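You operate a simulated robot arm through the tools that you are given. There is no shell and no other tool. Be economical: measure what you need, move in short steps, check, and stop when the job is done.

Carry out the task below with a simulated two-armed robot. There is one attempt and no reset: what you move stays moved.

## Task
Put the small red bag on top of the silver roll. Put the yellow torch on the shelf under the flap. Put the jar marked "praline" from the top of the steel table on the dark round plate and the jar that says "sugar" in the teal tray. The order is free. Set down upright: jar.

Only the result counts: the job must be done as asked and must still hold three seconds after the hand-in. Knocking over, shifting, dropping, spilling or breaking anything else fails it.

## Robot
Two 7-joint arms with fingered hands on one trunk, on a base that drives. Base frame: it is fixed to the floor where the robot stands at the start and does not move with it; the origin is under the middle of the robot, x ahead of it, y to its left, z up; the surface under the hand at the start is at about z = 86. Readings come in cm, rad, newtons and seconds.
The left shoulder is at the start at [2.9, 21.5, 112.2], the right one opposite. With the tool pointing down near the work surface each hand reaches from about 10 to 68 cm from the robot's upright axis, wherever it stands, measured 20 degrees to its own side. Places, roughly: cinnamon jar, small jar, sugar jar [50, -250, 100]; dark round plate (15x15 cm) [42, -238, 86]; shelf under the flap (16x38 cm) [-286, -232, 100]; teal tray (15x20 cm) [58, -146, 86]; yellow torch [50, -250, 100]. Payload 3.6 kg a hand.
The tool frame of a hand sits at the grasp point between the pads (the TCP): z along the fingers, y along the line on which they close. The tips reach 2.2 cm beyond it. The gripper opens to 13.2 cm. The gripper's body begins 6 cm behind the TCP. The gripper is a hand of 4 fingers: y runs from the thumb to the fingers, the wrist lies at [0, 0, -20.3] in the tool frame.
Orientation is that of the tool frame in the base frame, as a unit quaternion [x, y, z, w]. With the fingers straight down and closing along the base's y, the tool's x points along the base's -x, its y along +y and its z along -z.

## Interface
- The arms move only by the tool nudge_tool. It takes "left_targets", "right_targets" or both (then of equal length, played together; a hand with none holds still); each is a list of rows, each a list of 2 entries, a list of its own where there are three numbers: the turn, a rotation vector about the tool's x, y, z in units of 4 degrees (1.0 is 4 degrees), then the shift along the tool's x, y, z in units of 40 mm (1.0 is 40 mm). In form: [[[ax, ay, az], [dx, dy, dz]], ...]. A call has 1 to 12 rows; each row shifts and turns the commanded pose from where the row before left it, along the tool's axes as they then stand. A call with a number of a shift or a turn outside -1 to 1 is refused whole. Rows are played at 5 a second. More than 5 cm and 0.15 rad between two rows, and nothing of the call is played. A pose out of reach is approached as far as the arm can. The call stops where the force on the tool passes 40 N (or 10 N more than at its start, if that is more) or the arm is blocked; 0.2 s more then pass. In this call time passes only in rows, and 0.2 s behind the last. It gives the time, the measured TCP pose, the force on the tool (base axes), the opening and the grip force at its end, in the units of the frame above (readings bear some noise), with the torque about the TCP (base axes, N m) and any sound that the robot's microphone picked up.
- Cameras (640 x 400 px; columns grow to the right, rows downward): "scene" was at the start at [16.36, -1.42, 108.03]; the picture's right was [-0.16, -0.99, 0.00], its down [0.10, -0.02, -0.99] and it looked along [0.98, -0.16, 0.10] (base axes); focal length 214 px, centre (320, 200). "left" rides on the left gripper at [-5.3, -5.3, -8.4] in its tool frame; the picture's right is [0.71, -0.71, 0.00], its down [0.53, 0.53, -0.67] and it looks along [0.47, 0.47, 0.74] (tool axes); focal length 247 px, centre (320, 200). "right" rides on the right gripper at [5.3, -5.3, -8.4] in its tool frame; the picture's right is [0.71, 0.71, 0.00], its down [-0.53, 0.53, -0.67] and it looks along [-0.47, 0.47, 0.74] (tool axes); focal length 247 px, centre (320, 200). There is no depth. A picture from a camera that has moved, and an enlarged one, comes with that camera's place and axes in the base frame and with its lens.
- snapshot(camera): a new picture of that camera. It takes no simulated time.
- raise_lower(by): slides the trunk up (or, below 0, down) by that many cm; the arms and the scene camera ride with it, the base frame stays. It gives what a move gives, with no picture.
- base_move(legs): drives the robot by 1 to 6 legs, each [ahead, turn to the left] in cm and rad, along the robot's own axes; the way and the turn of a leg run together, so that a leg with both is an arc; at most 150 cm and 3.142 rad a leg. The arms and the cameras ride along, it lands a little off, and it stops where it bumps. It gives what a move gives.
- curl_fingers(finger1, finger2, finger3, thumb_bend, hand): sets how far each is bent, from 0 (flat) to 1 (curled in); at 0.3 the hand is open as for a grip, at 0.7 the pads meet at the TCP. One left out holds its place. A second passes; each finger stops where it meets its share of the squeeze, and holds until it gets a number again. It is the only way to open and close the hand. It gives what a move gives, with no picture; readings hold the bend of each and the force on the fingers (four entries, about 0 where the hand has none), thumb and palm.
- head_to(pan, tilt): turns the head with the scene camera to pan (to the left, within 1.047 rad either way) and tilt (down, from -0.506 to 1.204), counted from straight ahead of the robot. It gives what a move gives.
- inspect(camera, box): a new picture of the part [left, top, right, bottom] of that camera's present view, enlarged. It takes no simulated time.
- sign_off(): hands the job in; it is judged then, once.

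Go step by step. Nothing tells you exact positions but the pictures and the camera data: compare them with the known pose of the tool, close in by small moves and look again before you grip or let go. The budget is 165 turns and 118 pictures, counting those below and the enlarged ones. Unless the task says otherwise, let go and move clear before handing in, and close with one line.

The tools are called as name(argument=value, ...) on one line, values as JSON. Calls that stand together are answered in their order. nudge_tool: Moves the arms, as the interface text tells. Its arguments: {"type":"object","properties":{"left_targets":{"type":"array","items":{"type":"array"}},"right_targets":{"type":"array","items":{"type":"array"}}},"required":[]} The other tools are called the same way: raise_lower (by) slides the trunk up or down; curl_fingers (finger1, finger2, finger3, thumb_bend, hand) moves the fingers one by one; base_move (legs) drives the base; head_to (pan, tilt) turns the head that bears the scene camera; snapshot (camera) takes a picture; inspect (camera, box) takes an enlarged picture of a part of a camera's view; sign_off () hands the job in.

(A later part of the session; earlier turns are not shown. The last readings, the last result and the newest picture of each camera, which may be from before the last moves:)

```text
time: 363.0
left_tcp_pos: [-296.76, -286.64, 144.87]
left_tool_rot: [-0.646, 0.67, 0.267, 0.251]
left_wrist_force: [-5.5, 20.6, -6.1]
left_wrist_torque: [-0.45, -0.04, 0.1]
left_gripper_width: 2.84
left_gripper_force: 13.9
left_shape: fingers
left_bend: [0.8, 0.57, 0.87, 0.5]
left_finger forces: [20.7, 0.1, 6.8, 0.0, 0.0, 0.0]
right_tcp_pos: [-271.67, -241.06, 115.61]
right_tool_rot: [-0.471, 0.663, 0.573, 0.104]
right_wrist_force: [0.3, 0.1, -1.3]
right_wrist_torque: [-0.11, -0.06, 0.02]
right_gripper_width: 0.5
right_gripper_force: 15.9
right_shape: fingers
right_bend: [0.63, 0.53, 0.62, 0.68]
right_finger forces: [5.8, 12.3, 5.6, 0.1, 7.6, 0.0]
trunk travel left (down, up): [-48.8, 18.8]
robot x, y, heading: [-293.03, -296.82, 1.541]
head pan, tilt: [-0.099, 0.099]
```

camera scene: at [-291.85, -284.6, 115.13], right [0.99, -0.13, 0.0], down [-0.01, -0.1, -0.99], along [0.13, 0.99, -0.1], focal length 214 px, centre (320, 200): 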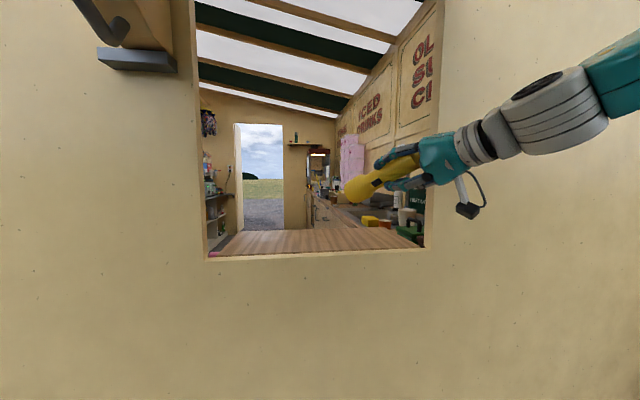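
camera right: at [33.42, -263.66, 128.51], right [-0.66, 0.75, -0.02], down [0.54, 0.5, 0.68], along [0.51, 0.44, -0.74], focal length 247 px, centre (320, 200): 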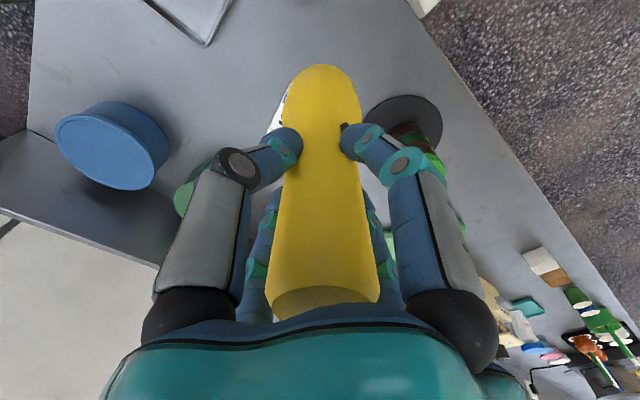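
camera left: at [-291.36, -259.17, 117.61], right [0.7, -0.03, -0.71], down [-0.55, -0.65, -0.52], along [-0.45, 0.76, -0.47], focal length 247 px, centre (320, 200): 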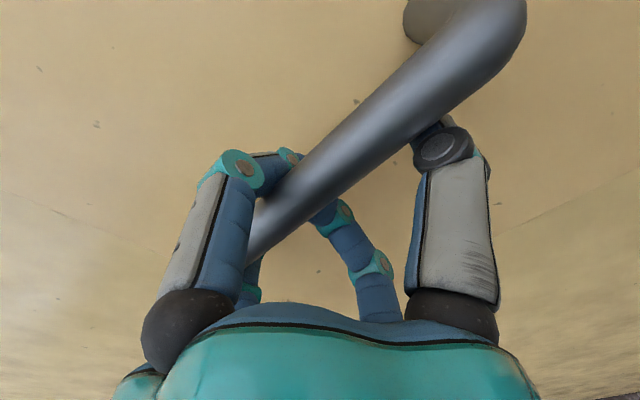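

In position above the shelf. Now I'll lower with the trunk in small steps while the left hand compensates upward.

raise_lower(by=-1.2)

nudge_tool(left_targets=[[[0, 0, 0], [-0.2, 0, -0.22]], [[0, 0, 0], [0, 0, 0]]])

raise_lower(by=-1.2)

nudge_tool(left_targets=[[[0, 0, 0], [-0.2, 0, -0.22]], [[0, 0, 0], [0, 0, 0]]])

raise_lower(by=-1.2)

nudge_tool(left_targets=[[[0, 0, 0], [-0.2, 0, -0.22]], [[0, 0, 0], [0, 0, 0]]])

raise_lower(by=-1.2)

nudge_tool(left_targets=[[[0, 0, 0], [-0.2, 0, -0.22]], [[0, 0, 0], [0, 0, 0]]])

```text
time: 363.6
left_tcp_pos: [-296.76, -286.63, 143.65]
left_tool_rot: [-0.645, 0.671, 0.265, 0.251]
left_wrist_force: [-4.6, 22.7, -5.7]
left_wrist_torque: [-0.51, -0.1, 0.1]
left_gripper_width: 2.92
left_gripper_force: 14.4
left_shape: fingers
left_bend: [0.79, 0.57, 0.87, 0.5]
left_finger forces: [23.5, 0.0, 5.3, 0.0, 0.0, 0.0]
right_tcp_pos: [-271.72, -241.23, 114.4]
right_tool_rot: [-0.471, 0.663, 0.573, 0.103]
right_wrist_force: [0.0, 0.3, -2.0]
right_wrist_torque: [-0.05, -0.09, -0.04]
right_gripper_width: 0.5
right_gripper_force: 15.8
right_shape: fingers
right_bend: [0.63, 0.53, 0.62, 0.68]
right_finger forces: [5.6, 12.4, 5.4, 0.0, 7.6, 0.0]
trunk travel left (down, up): [-47.6, 20.0]
robot x, y, heading: [-293.54, -296.77, 1.544]
head pan, tilt: [-0.099, 0.099]
```

```text
time: 364.2
left_tcp_pos: [-296.8, -286.8, 144.81]
left_tool_rot: [-0.645, 0.672, 0.265, 0.251]
left_wrist_force: [-5.4, 17.5, -6.1]
left_wrist_torque: [-0.47, -0.11, 0.15]
left_gripper_width: 2.9
left_gripper_force: 13.7
left_shape: fingers
left_bend: [0.79, 0.57, 0.87, 0.5]
left_finger forces: [21.2, 0.0, 7.1, 0.0, 0.1, 0.0]
right_tcp_pos: [-271.64, -241.15, 114.47]
right_tool_rot: [-0.471, 0.662, 0.573, 0.103]
right_wrist_force: [0.0, 0.2, -1.6]
right_wrist_torque: [-0.11, -0.05, -0.04]
right_gripper_width: 0.52
right_gripper_force: 16.4
right_shape: fingers
right_bend: [0.63, 0.53, 0.62, 0.68]
right_finger forces: [5.7, 12.3, 5.4, 0.0, 7.7, 0.1]
trunk travel left (down, up): [-47.6, 20.0]
robot x, y, heading: [-292.76, -296.88, 1.547]
head pan, tilt: [-0.099, 0.099]
```

```text
time: 364.8
left_tcp_pos: [-296.64, -286.64, 143.69]
left_tool_rot: [-0.645, 0.671, 0.265, 0.251]
left_wrist_force: [-5.8, 21.6, -4.6]
left_wrist_torque: [-0.49, -0.11, 0.1]
left_gripper_width: 2.89
left_gripper_force: 14.1
left_shape: fingers
left_bend: [0.79, 0.57, 0.87, 0.5]
left_finger forces: [23.2, 0.0, 5.6, 0.0, 0.0, 0.0]
right_tcp_pos: [-271.75, -241.21, 113.25]
right_tool_rot: [-0.471, 0.663, 0.573, 0.104]
right_wrist_force: [-0.9, 0.2, -1.6]
right_wrist_torque: [-0.11, -0.06, -0.02]
right_gripper_width: 0.49
right_gripper_force: 16.0
right_shape: fingers
right_bend: [0.63, 0.53, 0.62, 0.68]
right_finger forces: [5.7, 12.5, 5.5, 0.0, 7.7, 0.1]
trunk travel left (down, up): [-46.4, 21.2]
robot x, y, heading: [-293.32, -297.05, 1.54]
head pan, tilt: [-0.099, 0.099]
```

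```text
time: 365.4
left_tcp_pos: [-296.69, -286.78, 144.8]
left_tool_rot: [-0.645, 0.671, 0.265, 0.251]
left_wrist_force: [-7.0, 20.8, -6.2]
left_wrist_torque: [-0.52, -0.11, 0.16]
left_gripper_width: 2.92
left_gripper_force: 14.9
left_shape: fingers
left_bend: [0.79, 0.57, 0.87, 0.5]
left_finger forces: [23.1, 0.1, 6.0, 0.0, 0.0, 0.0]
right_tcp_pos: [-271.78, -241.08, 113.31]
right_tool_rot: [-0.471, 0.663, 0.573, 0.104]
right_wrist_force: [-0.7, 0.1, -1.2]
right_wrist_torque: [-0.09, -0.07, 0.01]
right_gripper_width: 0.51
right_gripper_force: 15.8
right_shape: fingers
right_bend: [0.63, 0.53, 0.62, 0.68]
right_finger forces: [5.7, 12.4, 5.4, 0.0, 7.6, 0.0]
trunk travel left (down, up): [-46.4, 21.2]
robot x, y, heading: [-293.05, -296.83, 1.545]
head pan, tilt: [-0.099, 0.099]
```

```text
time: 366.0
left_tcp_pos: [-296.67, -286.73, 143.73]
left_tool_rot: [-0.645, 0.671, 0.265, 0.251]
left_wrist_force: [-6.3, 22.6, -5.7]
left_wrist_torque: [-0.47, -0.15, 0.13]
left_gripper_width: 2.92
left_gripper_force: 13.9
left_shape: fingers
left_bend: [0.79, 0.57, 0.87, 0.5]
left_finger forces: [23.4, 0.0, 5.8, 0.1, 0.0, 0.0]
right_tcp_pos: [-271.79, -241.28, 111.99]
right_tool_rot: [-0.471, 0.663, 0.573, 0.104]
right_wrist_force: [0.1, 0.2, -1.5]
right_wrist_torque: [-0.07, -0.07, 0.01]
right_gripper_width: 0.5
right_gripper_force: 15.7
right_shape: fingers
right_bend: [0.63, 0.53, 0.62, 0.68]
right_finger forces: [5.7, 12.4, 5.5, 0.1, 7.6, 0.0]
trunk travel left (down, up): [-45.2, 22.4]
robot x, y, heading: [-292.84, -296.85, 1.544]
head pan, tilt: [-0.099, 0.099]
```

```text
time: 366.6
left_tcp_pos: [-296.64, -286.71, 144.83]
left_tool_rot: [-0.645, 0.671, 0.264, 0.251]
left_wrist_force: [-6.7, 16.9, -6.9]
left_wrist_torque: [-0.42, -0.15, 0.17]
left_gripper_width: 2.92
left_gripper_force: 14.4
left_shape: fingers
left_bend: [0.79, 0.57, 0.87, 0.5]
left_finger forces: [21.0, 0.1, 8.0, 0.0, 0.0, 0.0]
right_tcp_pos: [-271.63, -241.27, 112.1]
right_tool_rot: [-0.471, 0.663, 0.573, 0.103]
right_wrist_force: [-0.1, 0.9, -2.9]
right_wrist_torque: [-0.07, -0.07, -0.01]
right_gripper_width: 0.51
right_gripper_force: 15.9
right_shape: fingers
right_bend: [0.63, 0.53, 0.62, 0.68]
right_finger forces: [5.7, 12.4, 5.5, 0.0, 7.7, 0.0]
trunk travel left (down, up): [-45.2, 22.4]
robot x, y, heading: [-293.59, -297.32, 1.541]
head pan, tilt: [-0.099, 0.099]
```

```text
time: 367.2
left_tcp_pos: [-296.7, -286.69, 143.42]
left_tool_rot: [-0.645, 0.671, 0.264, 0.252]
left_wrist_force: [-6.4, 19.5, -5.6]
left_wrist_torque: [-0.44, -0.12, 0.16]
left_gripper_width: 2.91
left_gripper_force: 14.9
left_shape: fingers
left_bend: [0.79, 0.57, 0.87, 0.5]
left_finger forces: [22.3, 0.0, 6.7, 0.1, 0.0, 0.0]
right_tcp_pos: [-271.75, -241.25, 110.84]
right_tool_rot: [-0.471, 0.663, 0.573, 0.103]
right_wrist_force: [-0.3, 0.0, -2.4]
right_wrist_torque: [-0.08, -0.06, 0.01]
right_gripper_width: 0.51
right_gripper_force: 15.7
right_shape: fingers
right_bend: [0.63, 0.53, 0.62, 0.68]
right_finger forces: [5.7, 12.4, 5.5, 0.1, 7.6, 0.0]
trunk travel left (down, up): [-44.0, 23.6]
robot x, y, heading: [-293.13, -297.12, 1.544]
head pan, tilt: [-0.099, 0.099]
```

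```text
time: 367.8
left_tcp_pos: [-296.5, -286.38, 144.09]
left_tool_rot: [-0.643, 0.673, 0.263, 0.253]
left_wrist_force: [-8.8, 8.6, -7.8]
left_wrist_torque: [-0.26, -0.17, 0.17]
left_gripper_width: 2.86
left_gripper_force: 14.6
left_shape: fingers
left_bend: [0.8, 0.57, 0.88, 0.5]
left_finger forces: [17.8, 0.0, 12.2, 0.0, 0.0, 0.1]
left hand out of reach, approached as far as the arm can: row 1
right_tcp_pos: [-271.79, -241.35, 111.02]
right_tool_rot: [-0.471, 0.663, 0.573, 0.105]
right_wrist_force: [0.1, 0.1, -2.5]
right_wrist_torque: [-0.07, -0.09, -0.03]
right_gripper_width: 0.52
right_gripper_force: 15.6
right_shape: fingers
right_bend: [0.63, 0.53, 0.62, 0.68]
right_finger forces: [5.8, 12.4, 5.4, 0.0, 7.5, 0.0]
trunk travel left (down, up): [-44.0, 23.6]
robot x, y, heading: [-293.07, -296.6, 1.541]
head pan, tilt: [-0.099, 0.099]
```

The left arm is at its limit, but lowering the flap a few degrees along with the trunk is fine. I'll lower directly in small steps.

raise_lower(by=-1.3)

raise_lower(by=-1.3)

snapshot(camera="scene")

```text
time: 368.4
left_tcp_pos: [-296.61, -286.24, 142.74]
left_tool_rot: [-0.644, 0.672, 0.263, 0.255]
left_wrist_force: [-7.3, 10.6, -7.2]
left_wrist_torque: [-0.31, -0.07, 0.13]
left_gripper_width: 2.84
left_gripper_force: 14.6
left_shape: fingers
left_bend: [0.8, 0.57, 0.88, 0.5]
left_finger forces: [17.9, 0.0, 11.2, 0.0, 0.0, 0.0]
right_tcp_pos: [-271.67, -241.31, 109.64]
right_tool_rot: [-0.471, 0.662, 0.574, 0.104]
right_wrist_force: [0.3, 0.2, -1.7]
right_wrist_torque: [-0.11, -0.1, 0.0]
right_gripper_width: 0.5
right_gripper_force: 15.8
right_shape: fingers
right_bend: [0.63, 0.53, 0.62, 0.68]
right_finger forces: [5.8, 12.3, 5.4, 0.0, 7.6, 0.0]
trunk travel left (down, up): [-42.7, 24.9]
robot x, y, heading: [-292.8, -296.82, 1.542]
head pan, tilt: [-0.099, 0.099]
```

```text
time: 369.0
left_tcp_pos: [-296.55, -286.0, 141.24]
left_tool_rot: [-0.644, 0.672, 0.262, 0.255]
left_wrist_force: [-6.1, 16.3, -4.2]
left_wrist_torque: [-0.32, -0.12, 0.1]
left_gripper_width: 2.85
left_gripper_force: 14.1
left_shape: fingers
left_bend: [0.8, 0.57, 0.88, 0.5]
left_finger forces: [20.6, 0.0, 8.1, 0.1, 0.0, 0.0]
right_tcp_pos: [-271.74, -241.28, 108.28]
right_tool_rot: [-0.47, 0.663, 0.573, 0.104]
right_wrist_force: [0.0, -0.5, -2.8]
right_wrist_torque: [-0.08, -0.05, 0.01]
right_gripper_width: 0.49
right_gripper_force: 16.1
right_shape: fingers
right_bend: [0.63, 0.53, 0.62, 0.68]
right_finger forces: [5.7, 12.3, 5.5, 0.0, 7.6, 0.0]
trunk travel left (down, up): [-41.4, 26.2]
robot x, y, heading: [-292.92, -296.88, 1.544]
head pan, tilt: [-0.099, 0.099]
```

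```text
3 pictures are left
camera scene: at [-291.75, -279.82, 107.6], right [0.99, -0.13, 0.0], down [-0.01, -0.1, -0.99], along [0.13, 0.99, -0.1], focal length 214 px, centre (320, 200)
```

scene: 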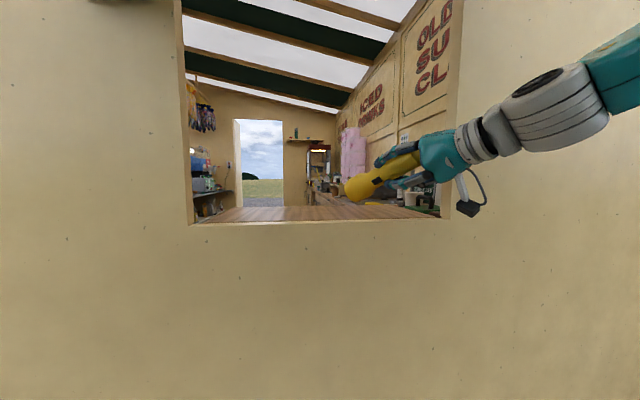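

The torch head is about 1.5 cm above the shelf. I'll lower a bit more to touch.

raise_lower(by=-1.2)

raise_lower(by=-0.5)

```text
time: 369.6
left_tcp_pos: [-296.6, -285.73, 140.05]
left_tool_rot: [-0.644, 0.673, 0.26, 0.255]
left_wrist_force: [-7.0, 20.7, -2.6]
left_wrist_torque: [-0.4, -0.14, 0.18]
left_gripper_width: 2.95
left_gripper_force: 13.8
left_shape: fingers
left_bend: [0.79, 0.57, 0.87, 0.5]
left_finger forces: [23.1, 0.1, 5.3, 0.1, 0.0, 0.0]
right_tcp_pos: [-271.77, -241.18, 107.12]
right_tool_rot: [-0.471, 0.663, 0.573, 0.103]
right_wrist_force: [0.3, 1.5, -1.9]
right_wrist_torque: [-0.08, -0.06, 0.01]
right_gripper_width: 0.5
right_gripper_force: 15.2
right_shape: fingers
right_bend: [0.63, 0.53, 0.62, 0.68]
right_finger forces: [5.7, 12.5, 5.4, 0.0, 7.6, 0.0]
trunk travel left (down, up): [-40.2, 27.4]
robot x, y, heading: [-293.18, -297.1, 1.542]
head pan, tilt: [-0.099, 0.099]
```

```text
time: 370.1
left_tcp_pos: [-296.6, -285.87, 139.37]
left_tool_rot: [-0.644, 0.673, 0.26, 0.256]
left_wrist_force: [-7.2, 22.7, -3.0]
left_wrist_torque: [-0.43, -0.16, 0.16]
left_gripper_width: 2.99
left_gripper_force: 14.0
left_shape: fingers
left_bend: [0.79, 0.57, 0.87, 0.5]
left_finger forces: [24.3, 0.1, 5.2, 0.0, 0.2, 0.0]
right_tcp_pos: [-271.6, -241.1, 106.61]
right_tool_rot: [-0.471, 0.662, 0.573, 0.104]
right_wrist_force: [0.2, 0.3, -1.4]
right_wrist_torque: [-0.08, -0.06, 0.0]
right_gripper_width: 0.48
right_gripper_force: 16.1
right_shape: fingers
right_bend: [0.63, 0.53, 0.62, 0.68]
right_finger forces: [5.7, 12.4, 5.4, 0.0, 7.6, 0.1]
trunk travel left (down, up): [-39.7, 27.9]
robot x, y, heading: [-293.06, -296.97, 1.543]
head pan, tilt: [-0.099, 0.099]
```

nudge_tool(left_targets=[[[0, 0, 0], [-0.08, 0, 0.08]], [[0, 0, 0], [0, 0, 0]]])

raise_lower(by=-0.6)

raise_lower(by=-0.5)

```text
time: 370.7
left_tcp_pos: [-296.57, -285.8, 139.41]
left_tool_rot: [-0.643, 0.674, 0.259, 0.255]
left_wrist_force: [-8.0, 11.6, -5.1]
left_wrist_torque: [-0.28, -0.17, 0.2]
left_gripper_width: 2.95
left_gripper_force: 14.7
left_shape: fingers
left_bend: [0.79, 0.57, 0.88, 0.5]
left_finger forces: [19.3, 0.0, 9.5, 0.1, 0.1, 0.0]
right_tcp_pos: [-271.64, -241.34, 106.73]
right_tool_rot: [-0.471, 0.662, 0.573, 0.104]
right_wrist_force: [-0.3, 1.0, -1.5]
right_wrist_torque: [-0.11, -0.01, -0.01]
right_gripper_width: 0.51
right_gripper_force: 14.9
right_shape: fingers
right_bend: [0.63, 0.53, 0.62, 0.68]
right_finger forces: [5.8, 12.4, 5.4, 0.0, 7.6, 0.0]
trunk travel left (down, up): [-39.7, 27.9]
robot x, y, heading: [-293.02, -296.7, 1.542]
head pan, tilt: [-0.099, 0.099]
```

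```text
time: 371.3
left_tcp_pos: [-296.55, -285.5, 138.72]
left_tool_rot: [-0.644, 0.673, 0.259, 0.255]
left_wrist_force: [-6.3, 15.5, -3.4]
left_wrist_torque: [-0.3, -0.2, 0.17]
left_gripper_width: 2.91
left_gripper_force: 14.6
left_shape: fingers
left_bend: [0.79, 0.57, 0.88, 0.5]
left_finger forces: [19.4, 0.1, 8.5, 0.0, 0.0, 0.0]
right_tcp_pos: [-271.8, -241.35, 105.96]
right_tool_rot: [-0.471, 0.662, 0.574, 0.104]
right_wrist_force: [0.1, -0.6, 0.0]
right_wrist_torque: [0.1, 0.04, 0.01]
right_gripper_width: 0.51
right_gripper_force: 15.3
right_shape: fingers
right_bend: [0.63, 0.53, 0.62, 0.68]
right_finger forces: [4.8, 12.7, 5.7, 0.0, 7.1, 0.0]
trunk travel left (down, up): [-39.1, 28.5]
robot x, y, heading: [-293.43, -296.75, 1.54]
head pan, tilt: [-0.099, 0.099]
```

```text
time: 371.8
left_tcp_pos: [-296.57, -285.49, 138.2]
left_tool_rot: [-0.644, 0.673, 0.259, 0.255]
left_wrist_force: [-5.8, 20.2, -1.7]
left_wrist_torque: [-0.32, -0.15, 0.19]
left_gripper_width: 2.98
left_gripper_force: 13.6
left_shape: fingers
left_bend: [0.79, 0.57, 0.88, 0.5]
left_finger forces: [22.6, 0.1, 6.3, 0.0, 0.0, 0.0]
right_tcp_pos: [-271.68, -241.33, 105.53]
right_tool_rot: [-0.471, 0.662, 0.573, 0.103]
right_wrist_force: [-0.8, -0.3, -0.2]
right_wrist_torque: [0.13, 0.13, 0.09]
right_gripper_width: 0.52
right_gripper_force: 14.5
right_shape: fingers
right_bend: [0.63, 0.53, 0.62, 0.68]
right_finger forces: [4.1, 12.8, 6.0, 0.0, 6.9, 0.0]
trunk travel left (down, up): [-38.6, 29.0]
robot x, y, heading: [-293.23, -296.82, 1.539]
head pan, tilt: [-0.099, 0.099]
```

Contact with the shelf. I'll push it about 2.5 cm deeper with two more base creeps so the tail sits inside.

base_move(legs=[[1.2, 0]])

nudge_tool(left_targets=[[[0, 0, 0], [0.22, 0, -0.2]], [[0, 0, 0], [0, 0, 0]]])

base_move(legs=[[1.3, 0]])

nudge_tool(left_targets=[[[0, 0, 0], [0.22, 0, -0.2]], [[0, 0, 0], [0, 0, 0]]])

```text
time: 372.6
left_tcp_pos: [-296.55, -284.86, 138.38]
left_tool_rot: [-0.641, 0.674, 0.261, 0.257]
left_wrist_force: [-6.5, -1.8, -9.1]
left_wrist_torque: [-0.11, -0.09, 0.12]
left_gripper_width: 2.79
left_gripper_force: 16.6
left_shape: fingers
left_bend: [0.8, 0.57, 0.89, 0.5]
left_finger forces: [14.4, 0.8, 17.7, 0.0, 0.0, 0.1]
right_tcp_pos: [-271.73, -240.39, 105.64]
right_tool_rot: [-0.471, 0.662, 0.574, 0.104]
right_wrist_force: [-0.1, -0.3, -0.4]
right_wrist_torque: [0.06, 0.03, 0.01]
right_gripper_width: 0.52
right_gripper_force: 15.1
right_shape: fingers
right_bend: [0.63, 0.53, 0.62, 0.68]
right_finger forces: [4.6, 12.5, 6.2, 0.1, 7.2, 0.0]
trunk travel left (down, up): [-38.6, 29.0]
robot x, y, heading: [-293.22, -295.65, 1.545]
head pan, tilt: [-0.099, 0.099]
```

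```text
time: 373.2
left_tcp_pos: [-296.6, -285.18, 137.77]
left_tool_rot: [-0.643, 0.674, 0.259, 0.256]
left_wrist_force: [-4.4, 15.8, -3.2]
left_wrist_torque: [-0.3, -0.11, 0.13]
left_gripper_width: 2.88
left_gripper_force: 14.7
left_shape: fingers
left_bend: [0.8, 0.57, 0.88, 0.5]
left_finger forces: [20.9, 0.1, 8.3, 0.0, 0.0, 0.0]
left hand out of reach, approached as far as the arm can: row 1
right_tcp_pos: [-271.63, -240.06, 105.5]
right_tool_rot: [-0.47, 0.663, 0.573, 0.104]
right_wrist_force: [0.0, -0.7, 1.3]
right_wrist_torque: [0.12, 0.12, 0.03]
right_gripper_width: 0.52
right_gripper_force: 14.9
right_shape: fingers
right_bend: [0.63, 0.53, 0.62, 0.68]
right_finger forces: [4.2, 12.8, 6.1, 0.1, 6.9, 0.0]
trunk travel left (down, up): [-38.6, 29.0]
robot x, y, heading: [-292.94, -295.96, 1.543]
head pan, tilt: [-0.099, 0.099]
```

```text
time: 373.9
left_tcp_pos: [-296.45, -284.62, 137.89]
left_tool_rot: [-0.64, 0.676, 0.26, 0.258]
left_wrist_force: [-6.9, -7.5, -11.3]
left_wrist_torque: [-0.01, -0.12, 0.23]
left_gripper_width: 2.77
left_gripper_force: 17.6
left_shape: fingers
left_bend: [0.8, 0.57, 0.9, 0.5]
left_finger forces: [13.0, 4.0, 18.7, 0.0, 0.0, 0.0]
right_tcp_pos: [-271.59, -239.13, 105.75]
right_tool_rot: [-0.471, 0.662, 0.574, 0.105]
right_wrist_force: [-0.8, 0.4, -0.6]
right_wrist_torque: [0.01, -0.02, -0.01]
right_gripper_width: 0.52
right_gripper_force: 15.6
right_shape: fingers
right_bend: [0.63, 0.53, 0.62, 0.68]
right_finger forces: [4.8, 12.6, 6.0, 0.1, 7.4, 0.0]
trunk travel left (down, up): [-38.6, 29.0]
robot x, y, heading: [-292.9, -294.59, 1.541]
head pan, tilt: [-0.099, 0.099]
```

```text
time: 374.5
left_tcp_pos: [-296.55, -284.72, 137.27]
left_tool_rot: [-0.641, 0.676, 0.258, 0.258]
left_wrist_force: [-1.4, 12.3, -5.0]
left_wrist_torque: [-0.18, -0.07, 0.05]
left_gripper_width: 2.82
left_gripper_force: 14.8
left_shape: fingers
left_bend: [0.8, 0.57, 0.88, 0.5]
left_finger forces: [18.9, 0.0, 10.4, 0.0, 0.1, 0.1]
left hand out of reach, approached as far as the arm can: row 1
right_tcp_pos: [-271.47, -238.96, 105.64]
right_tool_rot: [-0.471, 0.662, 0.574, 0.104]
right_wrist_force: [0.8, -0.4, 0.8]
right_wrist_torque: [0.08, 0.09, 0.03]
right_gripper_width: 0.52
right_gripper_force: 14.6
right_shape: fingers
right_bend: [0.63, 0.53, 0.62, 0.68]
right_finger forces: [4.3, 12.8, 6.1, 0.1, 7.0, 0.0]
trunk travel left (down, up): [-38.6, 29.0]
robot x, y, heading: [-293.16, -294.64, 1.545]
head pan, tilt: [-0.099, 0.099]
```

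Now I'll release the torch by opening the right fingers moderately, and look.

curl_fingers(hand="right", finger1=0.42, finger2=0.42, finger3=0.42, thumb_bend=0.42)

inspect(camera="scene", box=[300, 120, 520, 260])

```text
time: 375.5
left_tcp_pos: [-296.57, -284.8, 137.37]
left_tool_rot: [-0.64, 0.676, 0.258, 0.257]
left_wrist_force: [-2.5, 12.9, -3.5]
left_wrist_torque: [-0.25, -0.05, 0.07]
left_gripper_width: 2.85
left_gripper_force: 14.1
left_shape: fingers
left_bend: [0.8, 0.57, 0.88, 0.5]
left_finger forces: [19.3, 0.1, 9.9, 0.0, 0.0, 0.0]
right_tcp_pos: [-271.55, -238.83, 105.56]
right_tool_rot: [-0.47, 0.663, 0.573, 0.104]
right_wrist_force: [0.2, -0.3, -0.3]
right_wrist_torque: [0.0, 0.0, -0.01]
right_gripper_width: 5.97
right_gripper_force: 0.0
right_shape: fingers
right_bend: [0.42, 0.42, 0.42, 0.42]
right_finger forces: [0.0, 0.0, 0.1, 0.1, 0.0, 0.0]
trunk travel left (down, up): [-38.6, 29.0]
robot x, y, heading: [-293.02, -294.24, 1.545]
head pan, tilt: [-0.099, 0.099]
```

```text
2.86 times, centred on (410, 190) of scene
camera zoom: at [-291.61, -277.34, 104.73], right [0.99, -0.13, 0.0], down [-0.01, -0.1, -0.99], along [0.13, 0.99, -0.1], focal length 613 px, centre (63, 229)
```

zoom: 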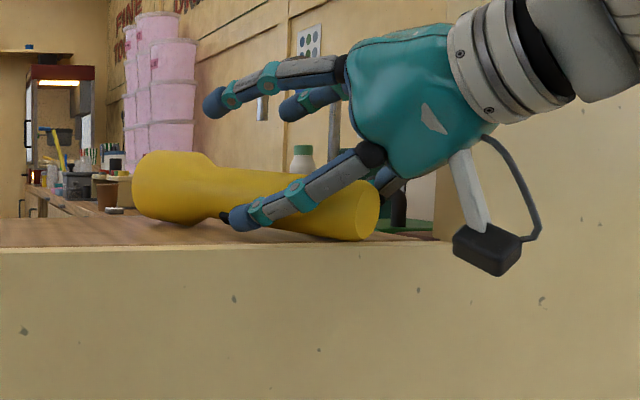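

The torch lies on the shelf. I'll raise the hand clear with the trunk (the flap rises along) and then withdraw the right hand straight back.

raise_lower(by=2.5)

raise_lower(by=2.5)

nudge_tool(right_targets=[[[0, 0, 0], [0.3, 0.06, -0.51]], [[0, 0, 0], [0.38, 0.075, -0.64]], [[0, 0, 0], [0.38, 0.075, -0.64]], [[0, 0, 0], [0.38, 0.075, -0.64]], [[0, 0, 0], [0.38, 0.075, -0.64]], [[0, 0, 0], [0, 0, 0]]])

```text
time: 376.2
left_tcp_pos: [-296.64, -285.21, 139.72]
left_tool_rot: [-0.639, 0.677, 0.259, 0.258]
left_wrist_force: [-3.7, -4.5, -9.4]
left_wrist_torque: [-0.07, -0.08, 0.12]
left_gripper_width: 2.75
left_gripper_force: 16.8
left_shape: fingers
left_bend: [0.8, 0.57, 0.9, 0.5]
left_finger forces: [14.1, 1.1, 18.3, 0.0, 0.0, 0.0]
right_tcp_pos: [-271.57, -239.15, 108.23]
right_tool_rot: [-0.471, 0.662, 0.574, 0.104]
right_wrist_force: [0.1, 0.6, 0.1]
right_wrist_torque: [0.02, 0.0, 0.0]
right_gripper_width: 5.96
right_gripper_force: 0.2
right_shape: fingers
right_bend: [0.42, 0.42, 0.42, 0.42]
right_finger forces: [0.0, 0.0, 0.1, 0.1, 0.0, 0.0]
trunk travel left (down, up): [-41.1, 26.5]
robot x, y, heading: [-292.78, -294.57, 1.544]
head pan, tilt: [-0.099, 0.099]
```

```text
time: 376.9
left_tcp_pos: [-296.51, -285.72, 142.28]
left_tool_rot: [-0.639, 0.676, 0.26, 0.259]
left_wrist_force: [-3.0, -17.2, -12.6]
left_wrist_torque: [0.08, -0.17, 0.39]
left_gripper_width: 2.75
left_gripper_force: 21.1
left_shape: fingers
left_bend: [0.81, 0.57, 0.91, 0.5]
left_finger forces: [12.9, 8.0, 21.7, 0.0, 0.0, 0.0]
right_tcp_pos: [-271.5, -239.4, 110.85]
right_tool_rot: [-0.47, 0.661, 0.575, 0.105]
right_wrist_force: [-0.2, -0.1, -0.2]
right_wrist_torque: [-0.02, 0.03, -0.02]
right_gripper_width: 5.93
right_gripper_force: 0.0
right_shape: fingers
right_bend: [0.42, 0.42, 0.42, 0.42]
right_finger forces: [0.0, 0.1, 0.1, 0.1, 0.0, 0.0]
trunk travel left (down, up): [-43.6, 24.0]
robot x, y, heading: [-293.08, -294.19, 1.541]
head pan, tilt: [-0.099, 0.099]
```

```text
time: 378.3
left_tcp_pos: [-296.51, -285.63, 142.23]
left_tool_rot: [-0.64, 0.675, 0.261, 0.257]
left_wrist_force: [-3.9, -18.9, -13.0]
left_wrist_torque: [0.13, -0.21, 0.4]
left_gripper_width: 2.75
left_gripper_force: 21.6
left_shape: fingers
left_bend: [0.81, 0.57, 0.91, 0.5]
left_finger forces: [12.4, 8.8, 21.5, 0.0, 0.0, 0.0]
right_tcp_pos: [-271.72, -253.03, 110.7]
right_tool_rot: [-0.47, 0.661, 0.575, 0.104]
right_wrist_force: [-0.4, -0.1, 0.2]
right_wrist_torque: [0.0, 0.05, 0.0]
right_gripper_width: 5.94
right_gripper_force: 0.0
right_shape: fingers
right_bend: [0.42, 0.42, 0.42, 0.42]
right_finger forces: [0.0, 0.1, 0.1, 0.0, 0.0, 0.0]
right hand out of reach, approached as far as the arm can: row 5
trunk travel left (down, up): [-43.6, 24.0]
robot x, y, heading: [-293.05, -294.25, 1.543]
head pan, tilt: [-0.099, 0.099]
```

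The right hand is out. I'll move it aside to the right, beyond the flap's edge, and check the torch.

nudge_tool(right_targets=[[[0, 0, 0], [0.1, 0, -0.3]], [[0, 0, 0], [-0.54, -0.74, -0.4]], [[0, 0, 0], [-0.54, -0.74, -0.4]], [[0, 0, 0], [-0.54, -0.74, -0.4]], [[0, 0, 0], [-0.54, -0.74, -0.4]], [[0, 0, 0], [-0.54, -0.74, -0.4]], [[0, 0, 0], [-0.54, -0.74, -0.4]], [[0, 0, 0], [-0.54, -0.74, -0.4]], [[0, 0, 0], [0, 0, 0]]])

inspect(camera="scene", box=[280, 140, 480, 260])

```text
time: 380.3
left_tcp_pos: [-296.56, -285.68, 142.29]
left_tool_rot: [-0.64, 0.676, 0.26, 0.257]
left_wrist_force: [-2.2, -18.2, -12.2]
left_wrist_torque: [0.12, -0.21, 0.35]
left_gripper_width: 2.75
left_gripper_force: 20.8
left_shape: fingers
left_bend: [0.81, 0.57, 0.91, 0.5]
left_finger forces: [12.4, 9.1, 20.8, 0.0, 0.1, 0.0]
right_tcp_pos: [-244.49, -252.79, 110.73]
right_tool_rot: [-0.471, 0.661, 0.575, 0.104]
right_wrist_force: [-0.3, 0.4, -0.5]
right_wrist_torque: [0.01, 0.02, -0.02]
right_gripper_width: 5.97
right_gripper_force: 0.1
right_shape: fingers
right_bend: [0.42, 0.42, 0.42, 0.42]
right_finger forces: [0.0, 0.1, 0.1, 0.0, 0.1, 0.0]
right hand out of reach, approached as far as the arm can: row 1, 6
trunk travel left (down, up): [-43.6, 24.0]
robot x, y, heading: [-292.7, -294.52, 1.542]
head pan, tilt: [-0.099, 0.099]
```

```text
3.20 times, centred on (380, 200) of scene
camera zoom: at [-291.62, -278.03, 109.98], right [0.99, -0.13, 0.0], down [-0.01, -0.1, -1.0], along [0.13, 0.99, -0.1], focal length 686 px, centre (128, 200)
```

zoom: 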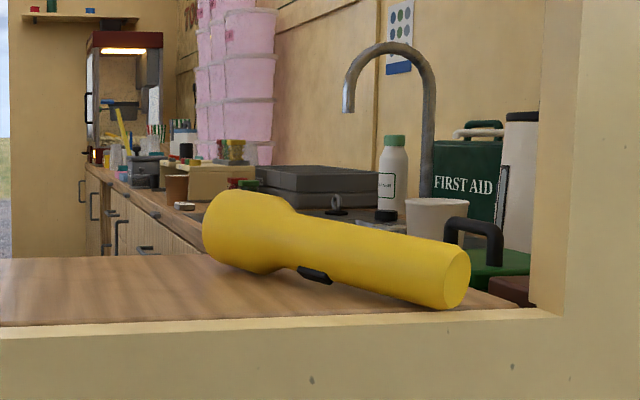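

The torch rests well inside the shelf. Before lowering the flap I must back the base out from under it, using the same creep in reverse.

base_move(legs=[[-1.5, 0]])

nudge_tool(left_targets=[[[0, -0.15, 0], [-0.275, 0, 0.255]], [[0, 0, 0], [0, 0, 0]]])

base_move(legs=[[-1.5, 0]])

nudge_tool(left_targets=[[[0, -0.15, 0], [-0.272, 0, 0.258]], [[0, 0, 0], [0, 0, 0]]])

base_move(legs=[[-1.5, 0]])

nudge_tool(left_targets=[[[0, -0.15, 0], [-0.269, 0, 0.261]], [[0, 0, 0], [0, 0, 0]]])

base_move(legs=[[-1.5, 0]])

nudge_tool(left_targets=[[[0, -0.15, 0], [-0.266, 0, 0.264]], [[0, 0, 0], [0, 0, 0]]])

```text
time: 381.1
left_tcp_pos: [-296.53, -286.13, 142.26]
left_tool_rot: [-0.642, 0.675, 0.259, 0.257]
left_wrist_force: [-1.5, 12.4, -5.9]
left_wrist_torque: [-0.29, -0.02, 0.05]
left_gripper_width: 2.83
left_gripper_force: 15.1
left_shape: fingers
left_bend: [0.8, 0.57, 0.89, 0.5]
left_finger forces: [20.0, 0.0, 11.1, 0.0, 0.0, 0.0]
right_tcp_pos: [-244.42, -253.83, 110.57]
right_tool_rot: [-0.471, 0.663, 0.573, 0.104]
right_wrist_force: [-0.4, 0.0, -0.8]
right_wrist_torque: [0.02, 0.02, 0.02]
right_gripper_width: 5.94
right_gripper_force: 0.0
right_shape: fingers
right_bend: [0.42, 0.42, 0.42, 0.42]
right_finger forces: [0.0, 0.0, 0.0, 0.1, 0.1, 0.1]
trunk travel left (down, up): [-43.6, 24.0]
robot x, y, heading: [-292.93, -295.97, 1.542]
head pan, tilt: [-0.099, 0.099]
```

```text
time: 381.7
left_tcp_pos: [-296.53, -285.7, 142.45]
left_tool_rot: [-0.639, 0.673, 0.265, 0.261]
left_wrist_force: [-8.0, -18.0, -12.3]
left_wrist_torque: [0.07, -0.26, 0.35]
left_gripper_width: 2.76
left_gripper_force: 20.3
left_shape: fingers
left_bend: [0.81, 0.57, 0.91, 0.5]
left_finger forces: [11.8, 8.6, 20.5, 0.0, 0.0, 0.0]
right_tcp_pos: [-244.52, -254.56, 111.0]
right_tool_rot: [-0.47, 0.661, 0.575, 0.106]
right_wrist_force: [-0.8, -0.5, 0.2]
right_wrist_torque: [0.01, -0.02, 0.01]
right_gripper_width: 5.96
right_gripper_force: 0.1
right_shape: fingers
right_bend: [0.42, 0.42, 0.42, 0.42]
right_finger forces: [0.1, 0.0, 0.0, 0.0, 0.0, 0.0]
trunk travel left (down, up): [-43.6, 24.0]
robot x, y, heading: [-293.16, -296.05, 1.542]
head pan, tilt: [-0.099, 0.099]
```

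```text
time: 382.5
left_tcp_pos: [-296.47, -286.16, 142.46]
left_tool_rot: [-0.642, 0.672, 0.263, 0.259]
left_wrist_force: [-6.3, 11.3, -5.5]
left_wrist_torque: [-0.31, -0.1, 0.13]
left_gripper_width: 2.83
left_gripper_force: 15.9
left_shape: fingers
left_bend: [0.8, 0.57, 0.89, 0.5]
left_finger forces: [19.3, 0.1, 11.4, 0.0, 0.0, 0.0]
right_tcp_pos: [-244.6, -255.38, 110.62]
right_tool_rot: [-0.471, 0.662, 0.573, 0.104]
right_wrist_force: [-0.7, 0.4, -0.6]
right_wrist_torque: [0.03, -0.01, 0.0]
right_gripper_width: 5.98
right_gripper_force: 0.0
right_shape: fingers
right_bend: [0.42, 0.42, 0.42, 0.42]
right_finger forces: [0.0, 0.0, 0.1, 0.1, 0.0, 0.0]
trunk travel left (down, up): [-43.6, 24.0]
robot x, y, heading: [-293.13, -297.31, 1.548]
head pan, tilt: [-0.099, 0.099]
```

```text
time: 383.1
left_tcp_pos: [-296.39, -285.67, 142.49]
left_tool_rot: [-0.639, 0.671, 0.267, 0.264]
left_wrist_force: [-9.6, -22.0, -12.9]
left_wrist_torque: [0.18, -0.29, 0.52]
left_gripper_width: 2.78
left_gripper_force: 21.4
left_shape: fingers
left_bend: [0.81, 0.57, 0.91, 0.5]
left_finger forces: [11.0, 11.5, 20.2, 0.0, 0.0, 0.0]
right_tcp_pos: [-244.74, -256.03, 110.93]
right_tool_rot: [-0.47, 0.661, 0.575, 0.105]
right_wrist_force: [1.0, -0.1, 1.3]
right_wrist_torque: [0.01, -0.05, 0.02]
right_gripper_width: 5.98
right_gripper_force: 0.0
right_shape: fingers
right_bend: [0.42, 0.42, 0.42, 0.42]
right_finger forces: [0.0, 0.0, 0.0, 0.0, 0.0, 0.0]
trunk travel left (down, up): [-43.6, 24.0]
robot x, y, heading: [-292.99, -297.71, 1.543]
head pan, tilt: [-0.099, 0.099]
```

```text
time: 383.9
left_tcp_pos: [-296.44, -286.02, 142.54]
left_tool_rot: [-0.641, 0.67, 0.265, 0.263]
left_wrist_force: [-7.2, 8.6, -7.2]
left_wrist_torque: [-0.25, -0.13, 0.08]
left_gripper_width: 2.78
left_gripper_force: 15.9
left_shape: fingers
left_bend: [0.8, 0.57, 0.89, 0.5]
left_finger forces: [18.1, 0.0, 12.8, 0.0, 0.1, 0.1]
right_tcp_pos: [-244.58, -256.88, 110.72]
right_tool_rot: [-0.471, 0.663, 0.573, 0.104]
right_wrist_force: [-1.1, 0.5, 0.0]
right_wrist_torque: [-0.03, 0.0, 0.03]
right_gripper_width: 5.97
right_gripper_force: 0.0
right_shape: fingers
right_bend: [0.42, 0.42, 0.42, 0.42]
right_finger forces: [0.1, 0.0, 0.0, 0.0, 0.0, 0.0]
trunk travel left (down, up): [-43.6, 24.0]
robot x, y, heading: [-293.12, -298.78, 1.535]
head pan, tilt: [-0.099, 0.099]
```

```text
time: 384.4
left_tcp_pos: [-296.27, -285.62, 142.51]
left_tool_rot: [-0.638, 0.669, 0.272, 0.267]
left_wrist_force: [-6.6, -23.6, -14.4]
left_wrist_torque: [0.21, -0.29, 0.56]
left_gripper_width: 2.76
left_gripper_force: 21.7
left_shape: fingers
left_bend: [0.82, 0.57, 0.91, 0.5]
left_finger forces: [10.5, 13.0, 19.7, 0.1, 0.0, 0.0]
right_tcp_pos: [-244.68, -257.64, 111.08]
right_tool_rot: [-0.471, 0.66, 0.575, 0.105]
right_wrist_force: [0.1, -0.4, 0.1]
right_wrist_torque: [0.0, 0.01, 0.0]
right_gripper_width: 5.98
right_gripper_force: 0.1
right_shape: fingers
right_bend: [0.42, 0.42, 0.42, 0.42]
right_finger forces: [0.0, 0.0, 0.0, 0.0, 0.1, 0.1]
trunk travel left (down, up): [-43.6, 24.0]
robot x, y, heading: [-293.23, -298.76, 1.539]
head pan, tilt: [-0.099, 0.099]
```

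```text
time: 385.2
left_tcp_pos: [-296.38, -286.0, 142.56]
left_tool_rot: [-0.641, 0.668, 0.27, 0.266]
left_wrist_force: [-4.1, 7.7, -7.1]
left_wrist_torque: [-0.22, -0.06, 0.04]
left_gripper_width: 2.79
left_gripper_force: 15.1
left_shape: fingers
left_bend: [0.8, 0.57, 0.89, 0.5]
left_finger forces: [17.7, 0.0, 12.7, 0.0, 0.0, 0.1]
right_tcp_pos: [-244.45, -258.48, 110.7]
right_tool_rot: [-0.471, 0.663, 0.573, 0.105]
right_wrist_force: [0.4, 0.3, 1.1]
right_wrist_torque: [-0.03, 0.01, -0.02]
right_gripper_width: 5.95
right_gripper_force: 0.0
right_shape: fingers
right_bend: [0.42, 0.42, 0.42, 0.42]
right_finger forces: [0.0, 0.0, 0.0, 0.0, 0.0, 0.0]
trunk travel left (down, up): [-43.6, 24.0]
robot x, y, heading: [-293.22, -300.5, 1.541]
head pan, tilt: [-0.099, 0.099]
```

```text
time: 385.8
left_tcp_pos: [-296.46, -285.57, 142.59]
left_tool_rot: [-0.637, 0.668, 0.275, 0.27]
left_wrist_force: [-3.3, -21.6, -14.4]
left_wrist_torque: [0.16, -0.24, 0.48]
left_gripper_width: 2.77
left_gripper_force: 21.1
left_shape: fingers
left_bend: [0.82, 0.57, 0.9, 0.5]
left_finger forces: [10.5, 11.8, 18.9, 0.0, 0.0, 0.0]
right_tcp_pos: [-244.7, -259.01, 111.13]
right_tool_rot: [-0.471, 0.66, 0.576, 0.105]
right_wrist_force: [-0.1, 0.1, 0.0]
right_wrist_torque: [0.0, -0.01, 0.01]
right_gripper_width: 5.98
right_gripper_force: 0.0
right_shape: fingers
right_bend: [0.42, 0.42, 0.42, 0.42]
right_finger forces: [0.0, 0.0, 0.0, 0.1, 0.0, 0.0]
trunk travel left (down, up): [-43.6, 24.0]
robot x, y, heading: [-292.93, -300.52, 1.546]
head pan, tilt: [-0.099, 0.099]
```

base_move(legs=[[-1.6, 0]])

nudge_tool(left_targets=[[[0, -0.15, 0], [-0.26, 0, 0.27]], [[0, 0, 0], [0, 0, 0]]])

base_move(legs=[[-1.6, 0]])

nudge_tool(left_targets=[[[0, -0.15, 0], [-0.258, 0, 0.275]], [[0, 0, 0], [0, 0, 0]]])

base_move(legs=[[-1.6, 0]])

nudge_tool(left_targets=[[[0, -0.15, 0], [-0.255, 0, 0.278]], [[0, 0, 0], [0, 0, 0]]])

base_move(legs=[[-1.6, 0]])

nudge_tool(left_targets=[[[0, -0.15, 0], [-0.252, 0, 0.28]], [[0, 0, 0], [0, 0, 0]]])

base_move(legs=[[-1.6, 0]])

nudge_tool(left_targets=[[[0, -0.15, 0], [-0.25, 0, 0.283]], [[0, 0, 0], [0, 0, 0]]])

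base_move(legs=[[-1.6, 0]])

nudge_tool(left_targets=[[[0, -0.15, 0], [-0.247, 0, 0.286]], [[0, 0, 0], [0, 0, 0]]])

```text
time: 386.6
left_tcp_pos: [-296.43, -285.94, 142.49]
left_tool_rot: [-0.64, 0.666, 0.272, 0.268]
left_wrist_force: [-0.5, 10.1, -7.0]
left_wrist_torque: [-0.31, 0.02, 0.06]
left_gripper_width: 2.84
left_gripper_force: 14.4
left_shape: fingers
left_bend: [0.8, 0.57, 0.89, 0.5]
left_finger forces: [18.2, 0.0, 11.4, 0.1, 0.1, 0.1]
right_tcp_pos: [-244.6, -260.0, 110.52]
right_tool_rot: [-0.471, 0.662, 0.573, 0.104]
right_wrist_force: [0.3, -0.3, -0.2]
right_wrist_torque: [-0.01, 0.05, -0.01]
right_gripper_width: 5.96
right_gripper_force: 0.2
right_shape: fingers
right_bend: [0.42, 0.42, 0.42, 0.42]
right_finger forces: [0.0, 0.0, 0.1, 0.0, 0.0, 0.0]
trunk travel left (down, up): [-43.6, 24.0]
robot x, y, heading: [-293.3, -302.04, 1.548]
head pan, tilt: [-0.099, 0.099]
```

```text
time: 387.2
left_tcp_pos: [-296.49, -285.61, 142.68]
left_tool_rot: [-0.637, 0.665, 0.279, 0.275]
left_wrist_force: [0.2, -20.1, -13.1]
left_wrist_torque: [0.19, -0.15, 0.42]
left_gripper_width: 2.74
left_gripper_force: 19.9
left_shape: fingers
left_bend: [0.82, 0.57, 0.9, 0.5]
left_finger forces: [10.3, 10.8, 18.3, 0.0, 0.0, 0.1]
right_tcp_pos: [-244.62, -260.57, 110.92]
right_tool_rot: [-0.47, 0.661, 0.575, 0.104]
right_wrist_force: [-1.3, 0.4, -0.2]
right_wrist_torque: [-0.01, -0.02, -0.01]
right_gripper_width: 5.97
right_gripper_force: 0.0
right_shape: fingers
right_bend: [0.42, 0.42, 0.42, 0.42]
right_finger forces: [0.1, 0.0, 0.0, 0.1, 0.0, 0.1]
trunk travel left (down, up): [-43.6, 24.0]
robot x, y, heading: [-293.4, -301.84, 1.546]
head pan, tilt: [-0.099, 0.099]
```

```text
time: 388.0
left_tcp_pos: [-296.45, -286.01, 142.52]
left_tool_rot: [-0.64, 0.663, 0.277, 0.272]
left_wrist_force: [1.7, 11.8, -6.1]
left_wrist_torque: [-0.27, 0.03, 0.01]
left_gripper_width: 2.81
left_gripper_force: 14.3
left_shape: fingers
left_bend: [0.8, 0.57, 0.88, 0.5]
left_finger forces: [17.8, 0.0, 11.3, 0.0, 0.1, 0.1]
right_tcp_pos: [-244.59, -261.63, 110.74]
right_tool_rot: [-0.471, 0.663, 0.573, 0.103]
right_wrist_force: [-0.2, 0.5, 0.0]
right_wrist_torque: [0.03, 0.0, -0.01]
right_gripper_width: 5.98
right_gripper_force: 0.1
right_shape: fingers
right_bend: [0.42, 0.42, 0.42, 0.42]
right_finger forces: [0.0, 0.1, 0.1, 0.1, 0.1, 0.0]
trunk travel left (down, up): [-43.6, 24.0]
robot x, y, heading: [-293.3, -303.54, 1.546]
head pan, tilt: [-0.099, 0.099]
```

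```text
time: 388.6
left_tcp_pos: [-296.34, -285.59, 142.61]
left_tool_rot: [-0.637, 0.662, 0.282, 0.277]
left_wrist_force: [-0.6, -20.1, -12.6]
left_wrist_torque: [0.2, -0.18, 0.41]
left_gripper_width: 2.75
left_gripper_force: 19.6
left_shape: fingers
left_bend: [0.82, 0.57, 0.9, 0.5]
left_finger forces: [10.2, 10.5, 17.9, 0.0, 0.0, 0.0]
right_tcp_pos: [-244.72, -262.22, 111.0]
right_tool_rot: [-0.47, 0.661, 0.575, 0.104]
right_wrist_force: [0.8, 0.9, 0.5]
right_wrist_torque: [-0.01, 0.0, 0.05]
right_gripper_width: 5.96
right_gripper_force: 0.1
right_shape: fingers
right_bend: [0.42, 0.42, 0.42, 0.42]
right_finger forces: [0.1, 0.1, 0.0, 0.0, 0.0, 0.0]
trunk travel left (down, up): [-43.6, 24.0]
robot x, y, heading: [-293.18, -303.94, 1.544]
head pan, tilt: [-0.099, 0.099]
```

```text
time: 389.3
left_tcp_pos: [-296.4, -285.95, 142.54]
left_tool_rot: [-0.639, 0.661, 0.281, 0.275]
left_wrist_force: [1.3, 12.7, -6.8]
left_wrist_torque: [-0.33, -0.04, 0.0]
left_gripper_width: 2.81
left_gripper_force: 14.6
left_shape: fingers
left_bend: [0.8, 0.57, 0.88, 0.5]
left_finger forces: [18.3, 0.0, 10.3, 0.0, 0.1, 0.0]
right_tcp_pos: [-244.68, -263.23, 110.78]
right_tool_rot: [-0.471, 0.663, 0.573, 0.102]
right_wrist_force: [-0.3, 0.5, 0.2]
right_wrist_torque: [-0.02, 0.02, -0.01]
right_gripper_width: 5.96
right_gripper_force: 0.0
right_shape: fingers
right_bend: [0.42, 0.42, 0.42, 0.42]
right_finger forces: [0.0, 0.0, 0.0, 0.0, 0.0, 0.0]
trunk travel left (down, up): [-43.6, 24.0]
robot x, y, heading: [-292.79, -305.51, 1.545]
head pan, tilt: [-0.099, 0.099]
```

```text
time: 389.9
left_tcp_pos: [-296.41, -285.48, 142.63]
left_tool_rot: [-0.637, 0.659, 0.286, 0.279]
left_wrist_force: [0.6, -18.5, -13.1]
left_wrist_torque: [0.15, -0.18, 0.37]
left_gripper_width: 2.75
left_gripper_force: 18.8
left_shape: fingers
left_bend: [0.82, 0.57, 0.9, 0.5]
left_finger forces: [9.9, 9.8, 17.5, 0.0, 0.0, 0.0]
right_tcp_pos: [-244.82, -263.84, 111.13]
right_tool_rot: [-0.47, 0.661, 0.575, 0.104]
right_wrist_force: [0.0, 0.1, -0.2]
right_wrist_torque: [0.0, 0.0, 0.03]
right_gripper_width: 5.96
right_gripper_force: 0.0
right_shape: fingers
right_bend: [0.42, 0.42, 0.42, 0.42]
right_finger forces: [0.1, 0.0, 0.1, 0.0, 0.0, 0.1]
trunk travel left (down, up): [-43.6, 24.0]
robot x, y, heading: [-293.15, -305.74, 1.546]
head pan, tilt: [-0.099, 0.099]
```

```text
time: 390.7
left_tcp_pos: [-296.47, -285.95, 142.59]
left_tool_rot: [-0.639, 0.659, 0.284, 0.278]
left_wrist_force: [3.2, 13.0, -6.6]
left_wrist_torque: [-0.29, 0.03, 0.03]
left_gripper_width: 2.8
left_gripper_force: 14.2
left_shape: fingers
left_bend: [0.8, 0.57, 0.88, 0.5]
left_finger forces: [18.1, 0.1, 10.1, 0.0, 0.0, 0.0]
right_tcp_pos: [-244.73, -264.72, 110.87]
right_tool_rot: [-0.471, 0.663, 0.573, 0.102]
right_wrist_force: [-0.3, -0.5, 0.5]
right_wrist_torque: [0.01, 0.01, 0.01]
right_gripper_width: 5.98
right_gripper_force: 0.0
right_shape: fingers
right_bend: [0.42, 0.42, 0.42, 0.42]
right_finger forces: [0.0, 0.0, 0.1, 0.1, 0.0, 0.0]
trunk travel left (down, up): [-43.6, 24.0]
robot x, y, heading: [-292.91, -307.06, 1.543]
head pan, tilt: [-0.099, 0.099]
```

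```text
time: 391.3
left_tcp_pos: [-296.64, -285.41, 142.59]
left_tool_rot: [-0.636, 0.658, 0.289, 0.283]
left_wrist_force: [-1.2, -16.6, -12.9]
left_wrist_torque: [0.16, -0.17, 0.34]
left_gripper_width: 2.73
left_gripper_force: 17.6
left_shape: fingers
left_bend: [0.82, 0.57, 0.9, 0.5]
left_finger forces: [9.8, 8.6, 17.1, 0.1, 0.1, 0.0]
right_tcp_pos: [-244.86, -265.34, 111.16]
right_tool_rot: [-0.471, 0.661, 0.576, 0.104]
right_wrist_force: [0.1, 0.4, 0.1]
right_wrist_torque: [-0.02, 0.0, -0.01]
right_gripper_width: 5.96
right_gripper_force: 0.0
right_shape: fingers
right_bend: [0.42, 0.42, 0.42, 0.42]
right_finger forces: [0.0, 0.0, 0.0, 0.1, 0.0, 0.1]
trunk travel left (down, up): [-43.6, 24.0]
robot x, y, heading: [-293.39, -307.62, 1.544]
head pan, tilt: [-0.099, 0.099]
```

```text
time: 392.1
left_tcp_pos: [-296.47, -285.96, 142.47]
left_tool_rot: [-0.638, 0.657, 0.286, 0.281]
left_wrist_force: [2.4, 14.9, -4.3]
left_wrist_torque: [-0.37, 0.03, 0.01]
left_gripper_width: 2.83
left_gripper_force: 14.1
left_shape: fingers
left_bend: [0.8, 0.57, 0.88, 0.5]
left_finger forces: [18.5, 0.0, 9.5, 0.0, 0.1, 0.0]
right_tcp_pos: [-244.74, -266.39, 110.74]
right_tool_rot: [-0.471, 0.663, 0.573, 0.102]
right_wrist_force: [-0.6, 0.4, 1.4]
right_wrist_torque: [0.0, -0.03, 0.01]
right_gripper_width: 5.99
right_gripper_force: 0.1
right_shape: fingers
right_bend: [0.42, 0.42, 0.42, 0.42]
right_finger forces: [0.1, 0.0, 0.0, 0.1, 0.0, 0.1]
trunk travel left (down, up): [-43.6, 24.0]
robot x, y, heading: [-293.43, -308.37, 1.545]
head pan, tilt: [-0.099, 0.099]
```

```text
time: 392.7
left_tcp_pos: [-296.4, -285.42, 142.82]
left_tool_rot: [-0.635, 0.655, 0.291, 0.286]
left_wrist_force: [-0.6, -18.1, -12.8]
left_wrist_torque: [0.12, -0.12, 0.38]
left_gripper_width: 2.77
left_gripper_force: 17.6
left_shape: fingers
left_bend: [0.82, 0.57, 0.9, 0.5]
left_finger forces: [8.6, 8.7, 17.3, 0.0, 0.0, 0.0]
right_tcp_pos: [-244.78, -267.15, 111.26]
right_tool_rot: [-0.47, 0.662, 0.575, 0.105]
right_wrist_force: [-0.3, 0.1, 0.1]
right_wrist_torque: [-0.03, -0.04, -0.01]
right_gripper_width: 5.96
right_gripper_force: 0.1
right_shape: fingers
right_bend: [0.42, 0.42, 0.42, 0.42]
right_finger forces: [0.1, 0.1, 0.0, 0.0, 0.0, 0.1]
trunk travel left (down, up): [-43.6, 24.0]
robot x, y, heading: [-293.19, -308.59, 1.542]
head pan, tilt: [-0.099, 0.099]
```

```text
time: 393.4
left_tcp_pos: [-296.43, -285.95, 142.69]
left_tool_rot: [-0.638, 0.654, 0.29, 0.284]
left_wrist_force: [2.3, 13.6, -6.0]
left_wrist_torque: [-0.35, 0.03, 0.02]
left_gripper_width: 2.8
left_gripper_force: 14.2
left_shape: fingers
left_bend: [0.8, 0.57, 0.88, 0.5]
left_finger forces: [18.3, 0.0, 9.6, 0.1, 0.0, 0.0]
right_tcp_pos: [-244.85, -267.98, 110.92]
right_tool_rot: [-0.471, 0.663, 0.573, 0.103]
right_wrist_force: [-0.2, -0.2, 0.0]
right_wrist_torque: [-0.03, 0.01, 0.01]
right_gripper_width: 5.97
right_gripper_force: 0.0
right_shape: fingers
right_bend: [0.42, 0.42, 0.42, 0.42]
right_finger forces: [0.1, 0.1, 0.0, 0.0, 0.0, 0.0]
trunk travel left (down, up): [-43.6, 24.0]
robot x, y, heading: [-293.66, -310.2, 1.542]
head pan, tilt: [-0.099, 0.099]
```

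```text
time: 394.0
left_tcp_pos: [-296.51, -285.39, 142.76]
left_tool_rot: [-0.635, 0.652, 0.296, 0.289]
left_wrist_force: [1.8, -16.7, -12.3]
left_wrist_torque: [0.16, -0.1, 0.37]
left_gripper_width: 2.75
left_gripper_force: 16.1
left_shape: fingers
left_bend: [0.82, 0.57, 0.9, 0.5]
left_finger forces: [8.2, 8.3, 17.0, 0.1, 0.0, 0.0]
right_tcp_pos: [-244.78, -268.83, 111.16]
right_tool_rot: [-0.471, 0.661, 0.575, 0.105]
right_wrist_force: [0.4, 0.9, -0.4]
right_wrist_torque: [0.02, 0.01, 0.04]
right_gripper_width: 5.97
right_gripper_force: 0.1
right_shape: fingers
right_bend: [0.42, 0.42, 0.42, 0.42]
right_finger forces: [0.0, 0.0, 0.0, 0.0, 0.0, 0.0]
trunk travel left (down, up): [-43.6, 24.0]
robot x, y, heading: [-293.52, -310.21, 1.548]
head pan, tilt: [-0.099, 0.099]
```

The base is back far enough. Now I'll lower the flap along the arc in reverse.

nudge_tool(left_targets=[[[0, 0, 0], [0.08, 0, -0.09]], [[0, -0.34, 0], [0.245, 0, 0.304]], [[0, -0.34, 0], [0.239, 0, 0.308]], [[0, -0.34, 0], [0.232, 0, 0.314]], [[0, -0.34, 0], [0.225, 0, 0.318]], [[0, -0.34, 0], [0.218, 0, 0.322]], [[0, -0.34, 0], [0.212, 0, 0.326]], [[0, -0.34, 0], [0.206, 0, 0.33]], [[0, -0.34, 0], [0.2, 0, 0.334]], [[0, -0.34, 0], [0.194, 0, 0.338]], [[0, -0.34, 0], [0.186, 0, 0.342]], [[0, 0, 0], [0, 0, 0]]])

```text
time: 396.6
left_tcp_pos: [-296.56, -279.42, 128.13]
left_tool_rot: [-0.598, 0.613, 0.368, 0.363]
left_wrist_force: [4.7, 12.8, 1.1]
left_wrist_torque: [-0.22, 0.13, 0.0]
left_gripper_width: 2.79
left_gripper_force: 12.8
left_shape: fingers
left_bend: [0.81, 0.57, 0.87, 0.5]
left_finger forces: [16.0, 0.0, 8.8, 0.0, 0.1, 0.0]
right_tcp_pos: [-244.76, -268.25, 110.85]
right_tool_rot: [-0.47, 0.664, 0.573, 0.102]
right_wrist_force: [-0.3, -0.7, -0.3]
right_wrist_torque: [-0.01, -0.01, 0.0]
right_gripper_width: 5.96
right_gripper_force: 0.1
right_shape: fingers
right_bend: [0.42, 0.42, 0.42, 0.42]
right_finger forces: [0.0, 0.0, 0.0, 0.0, 0.0, 0.0]
trunk travel left (down, up): [-43.6, 24.0]
robot x, y, heading: [-293.27, -310.27, 1.544]
head pan, tilt: [-0.099, 0.099]
```

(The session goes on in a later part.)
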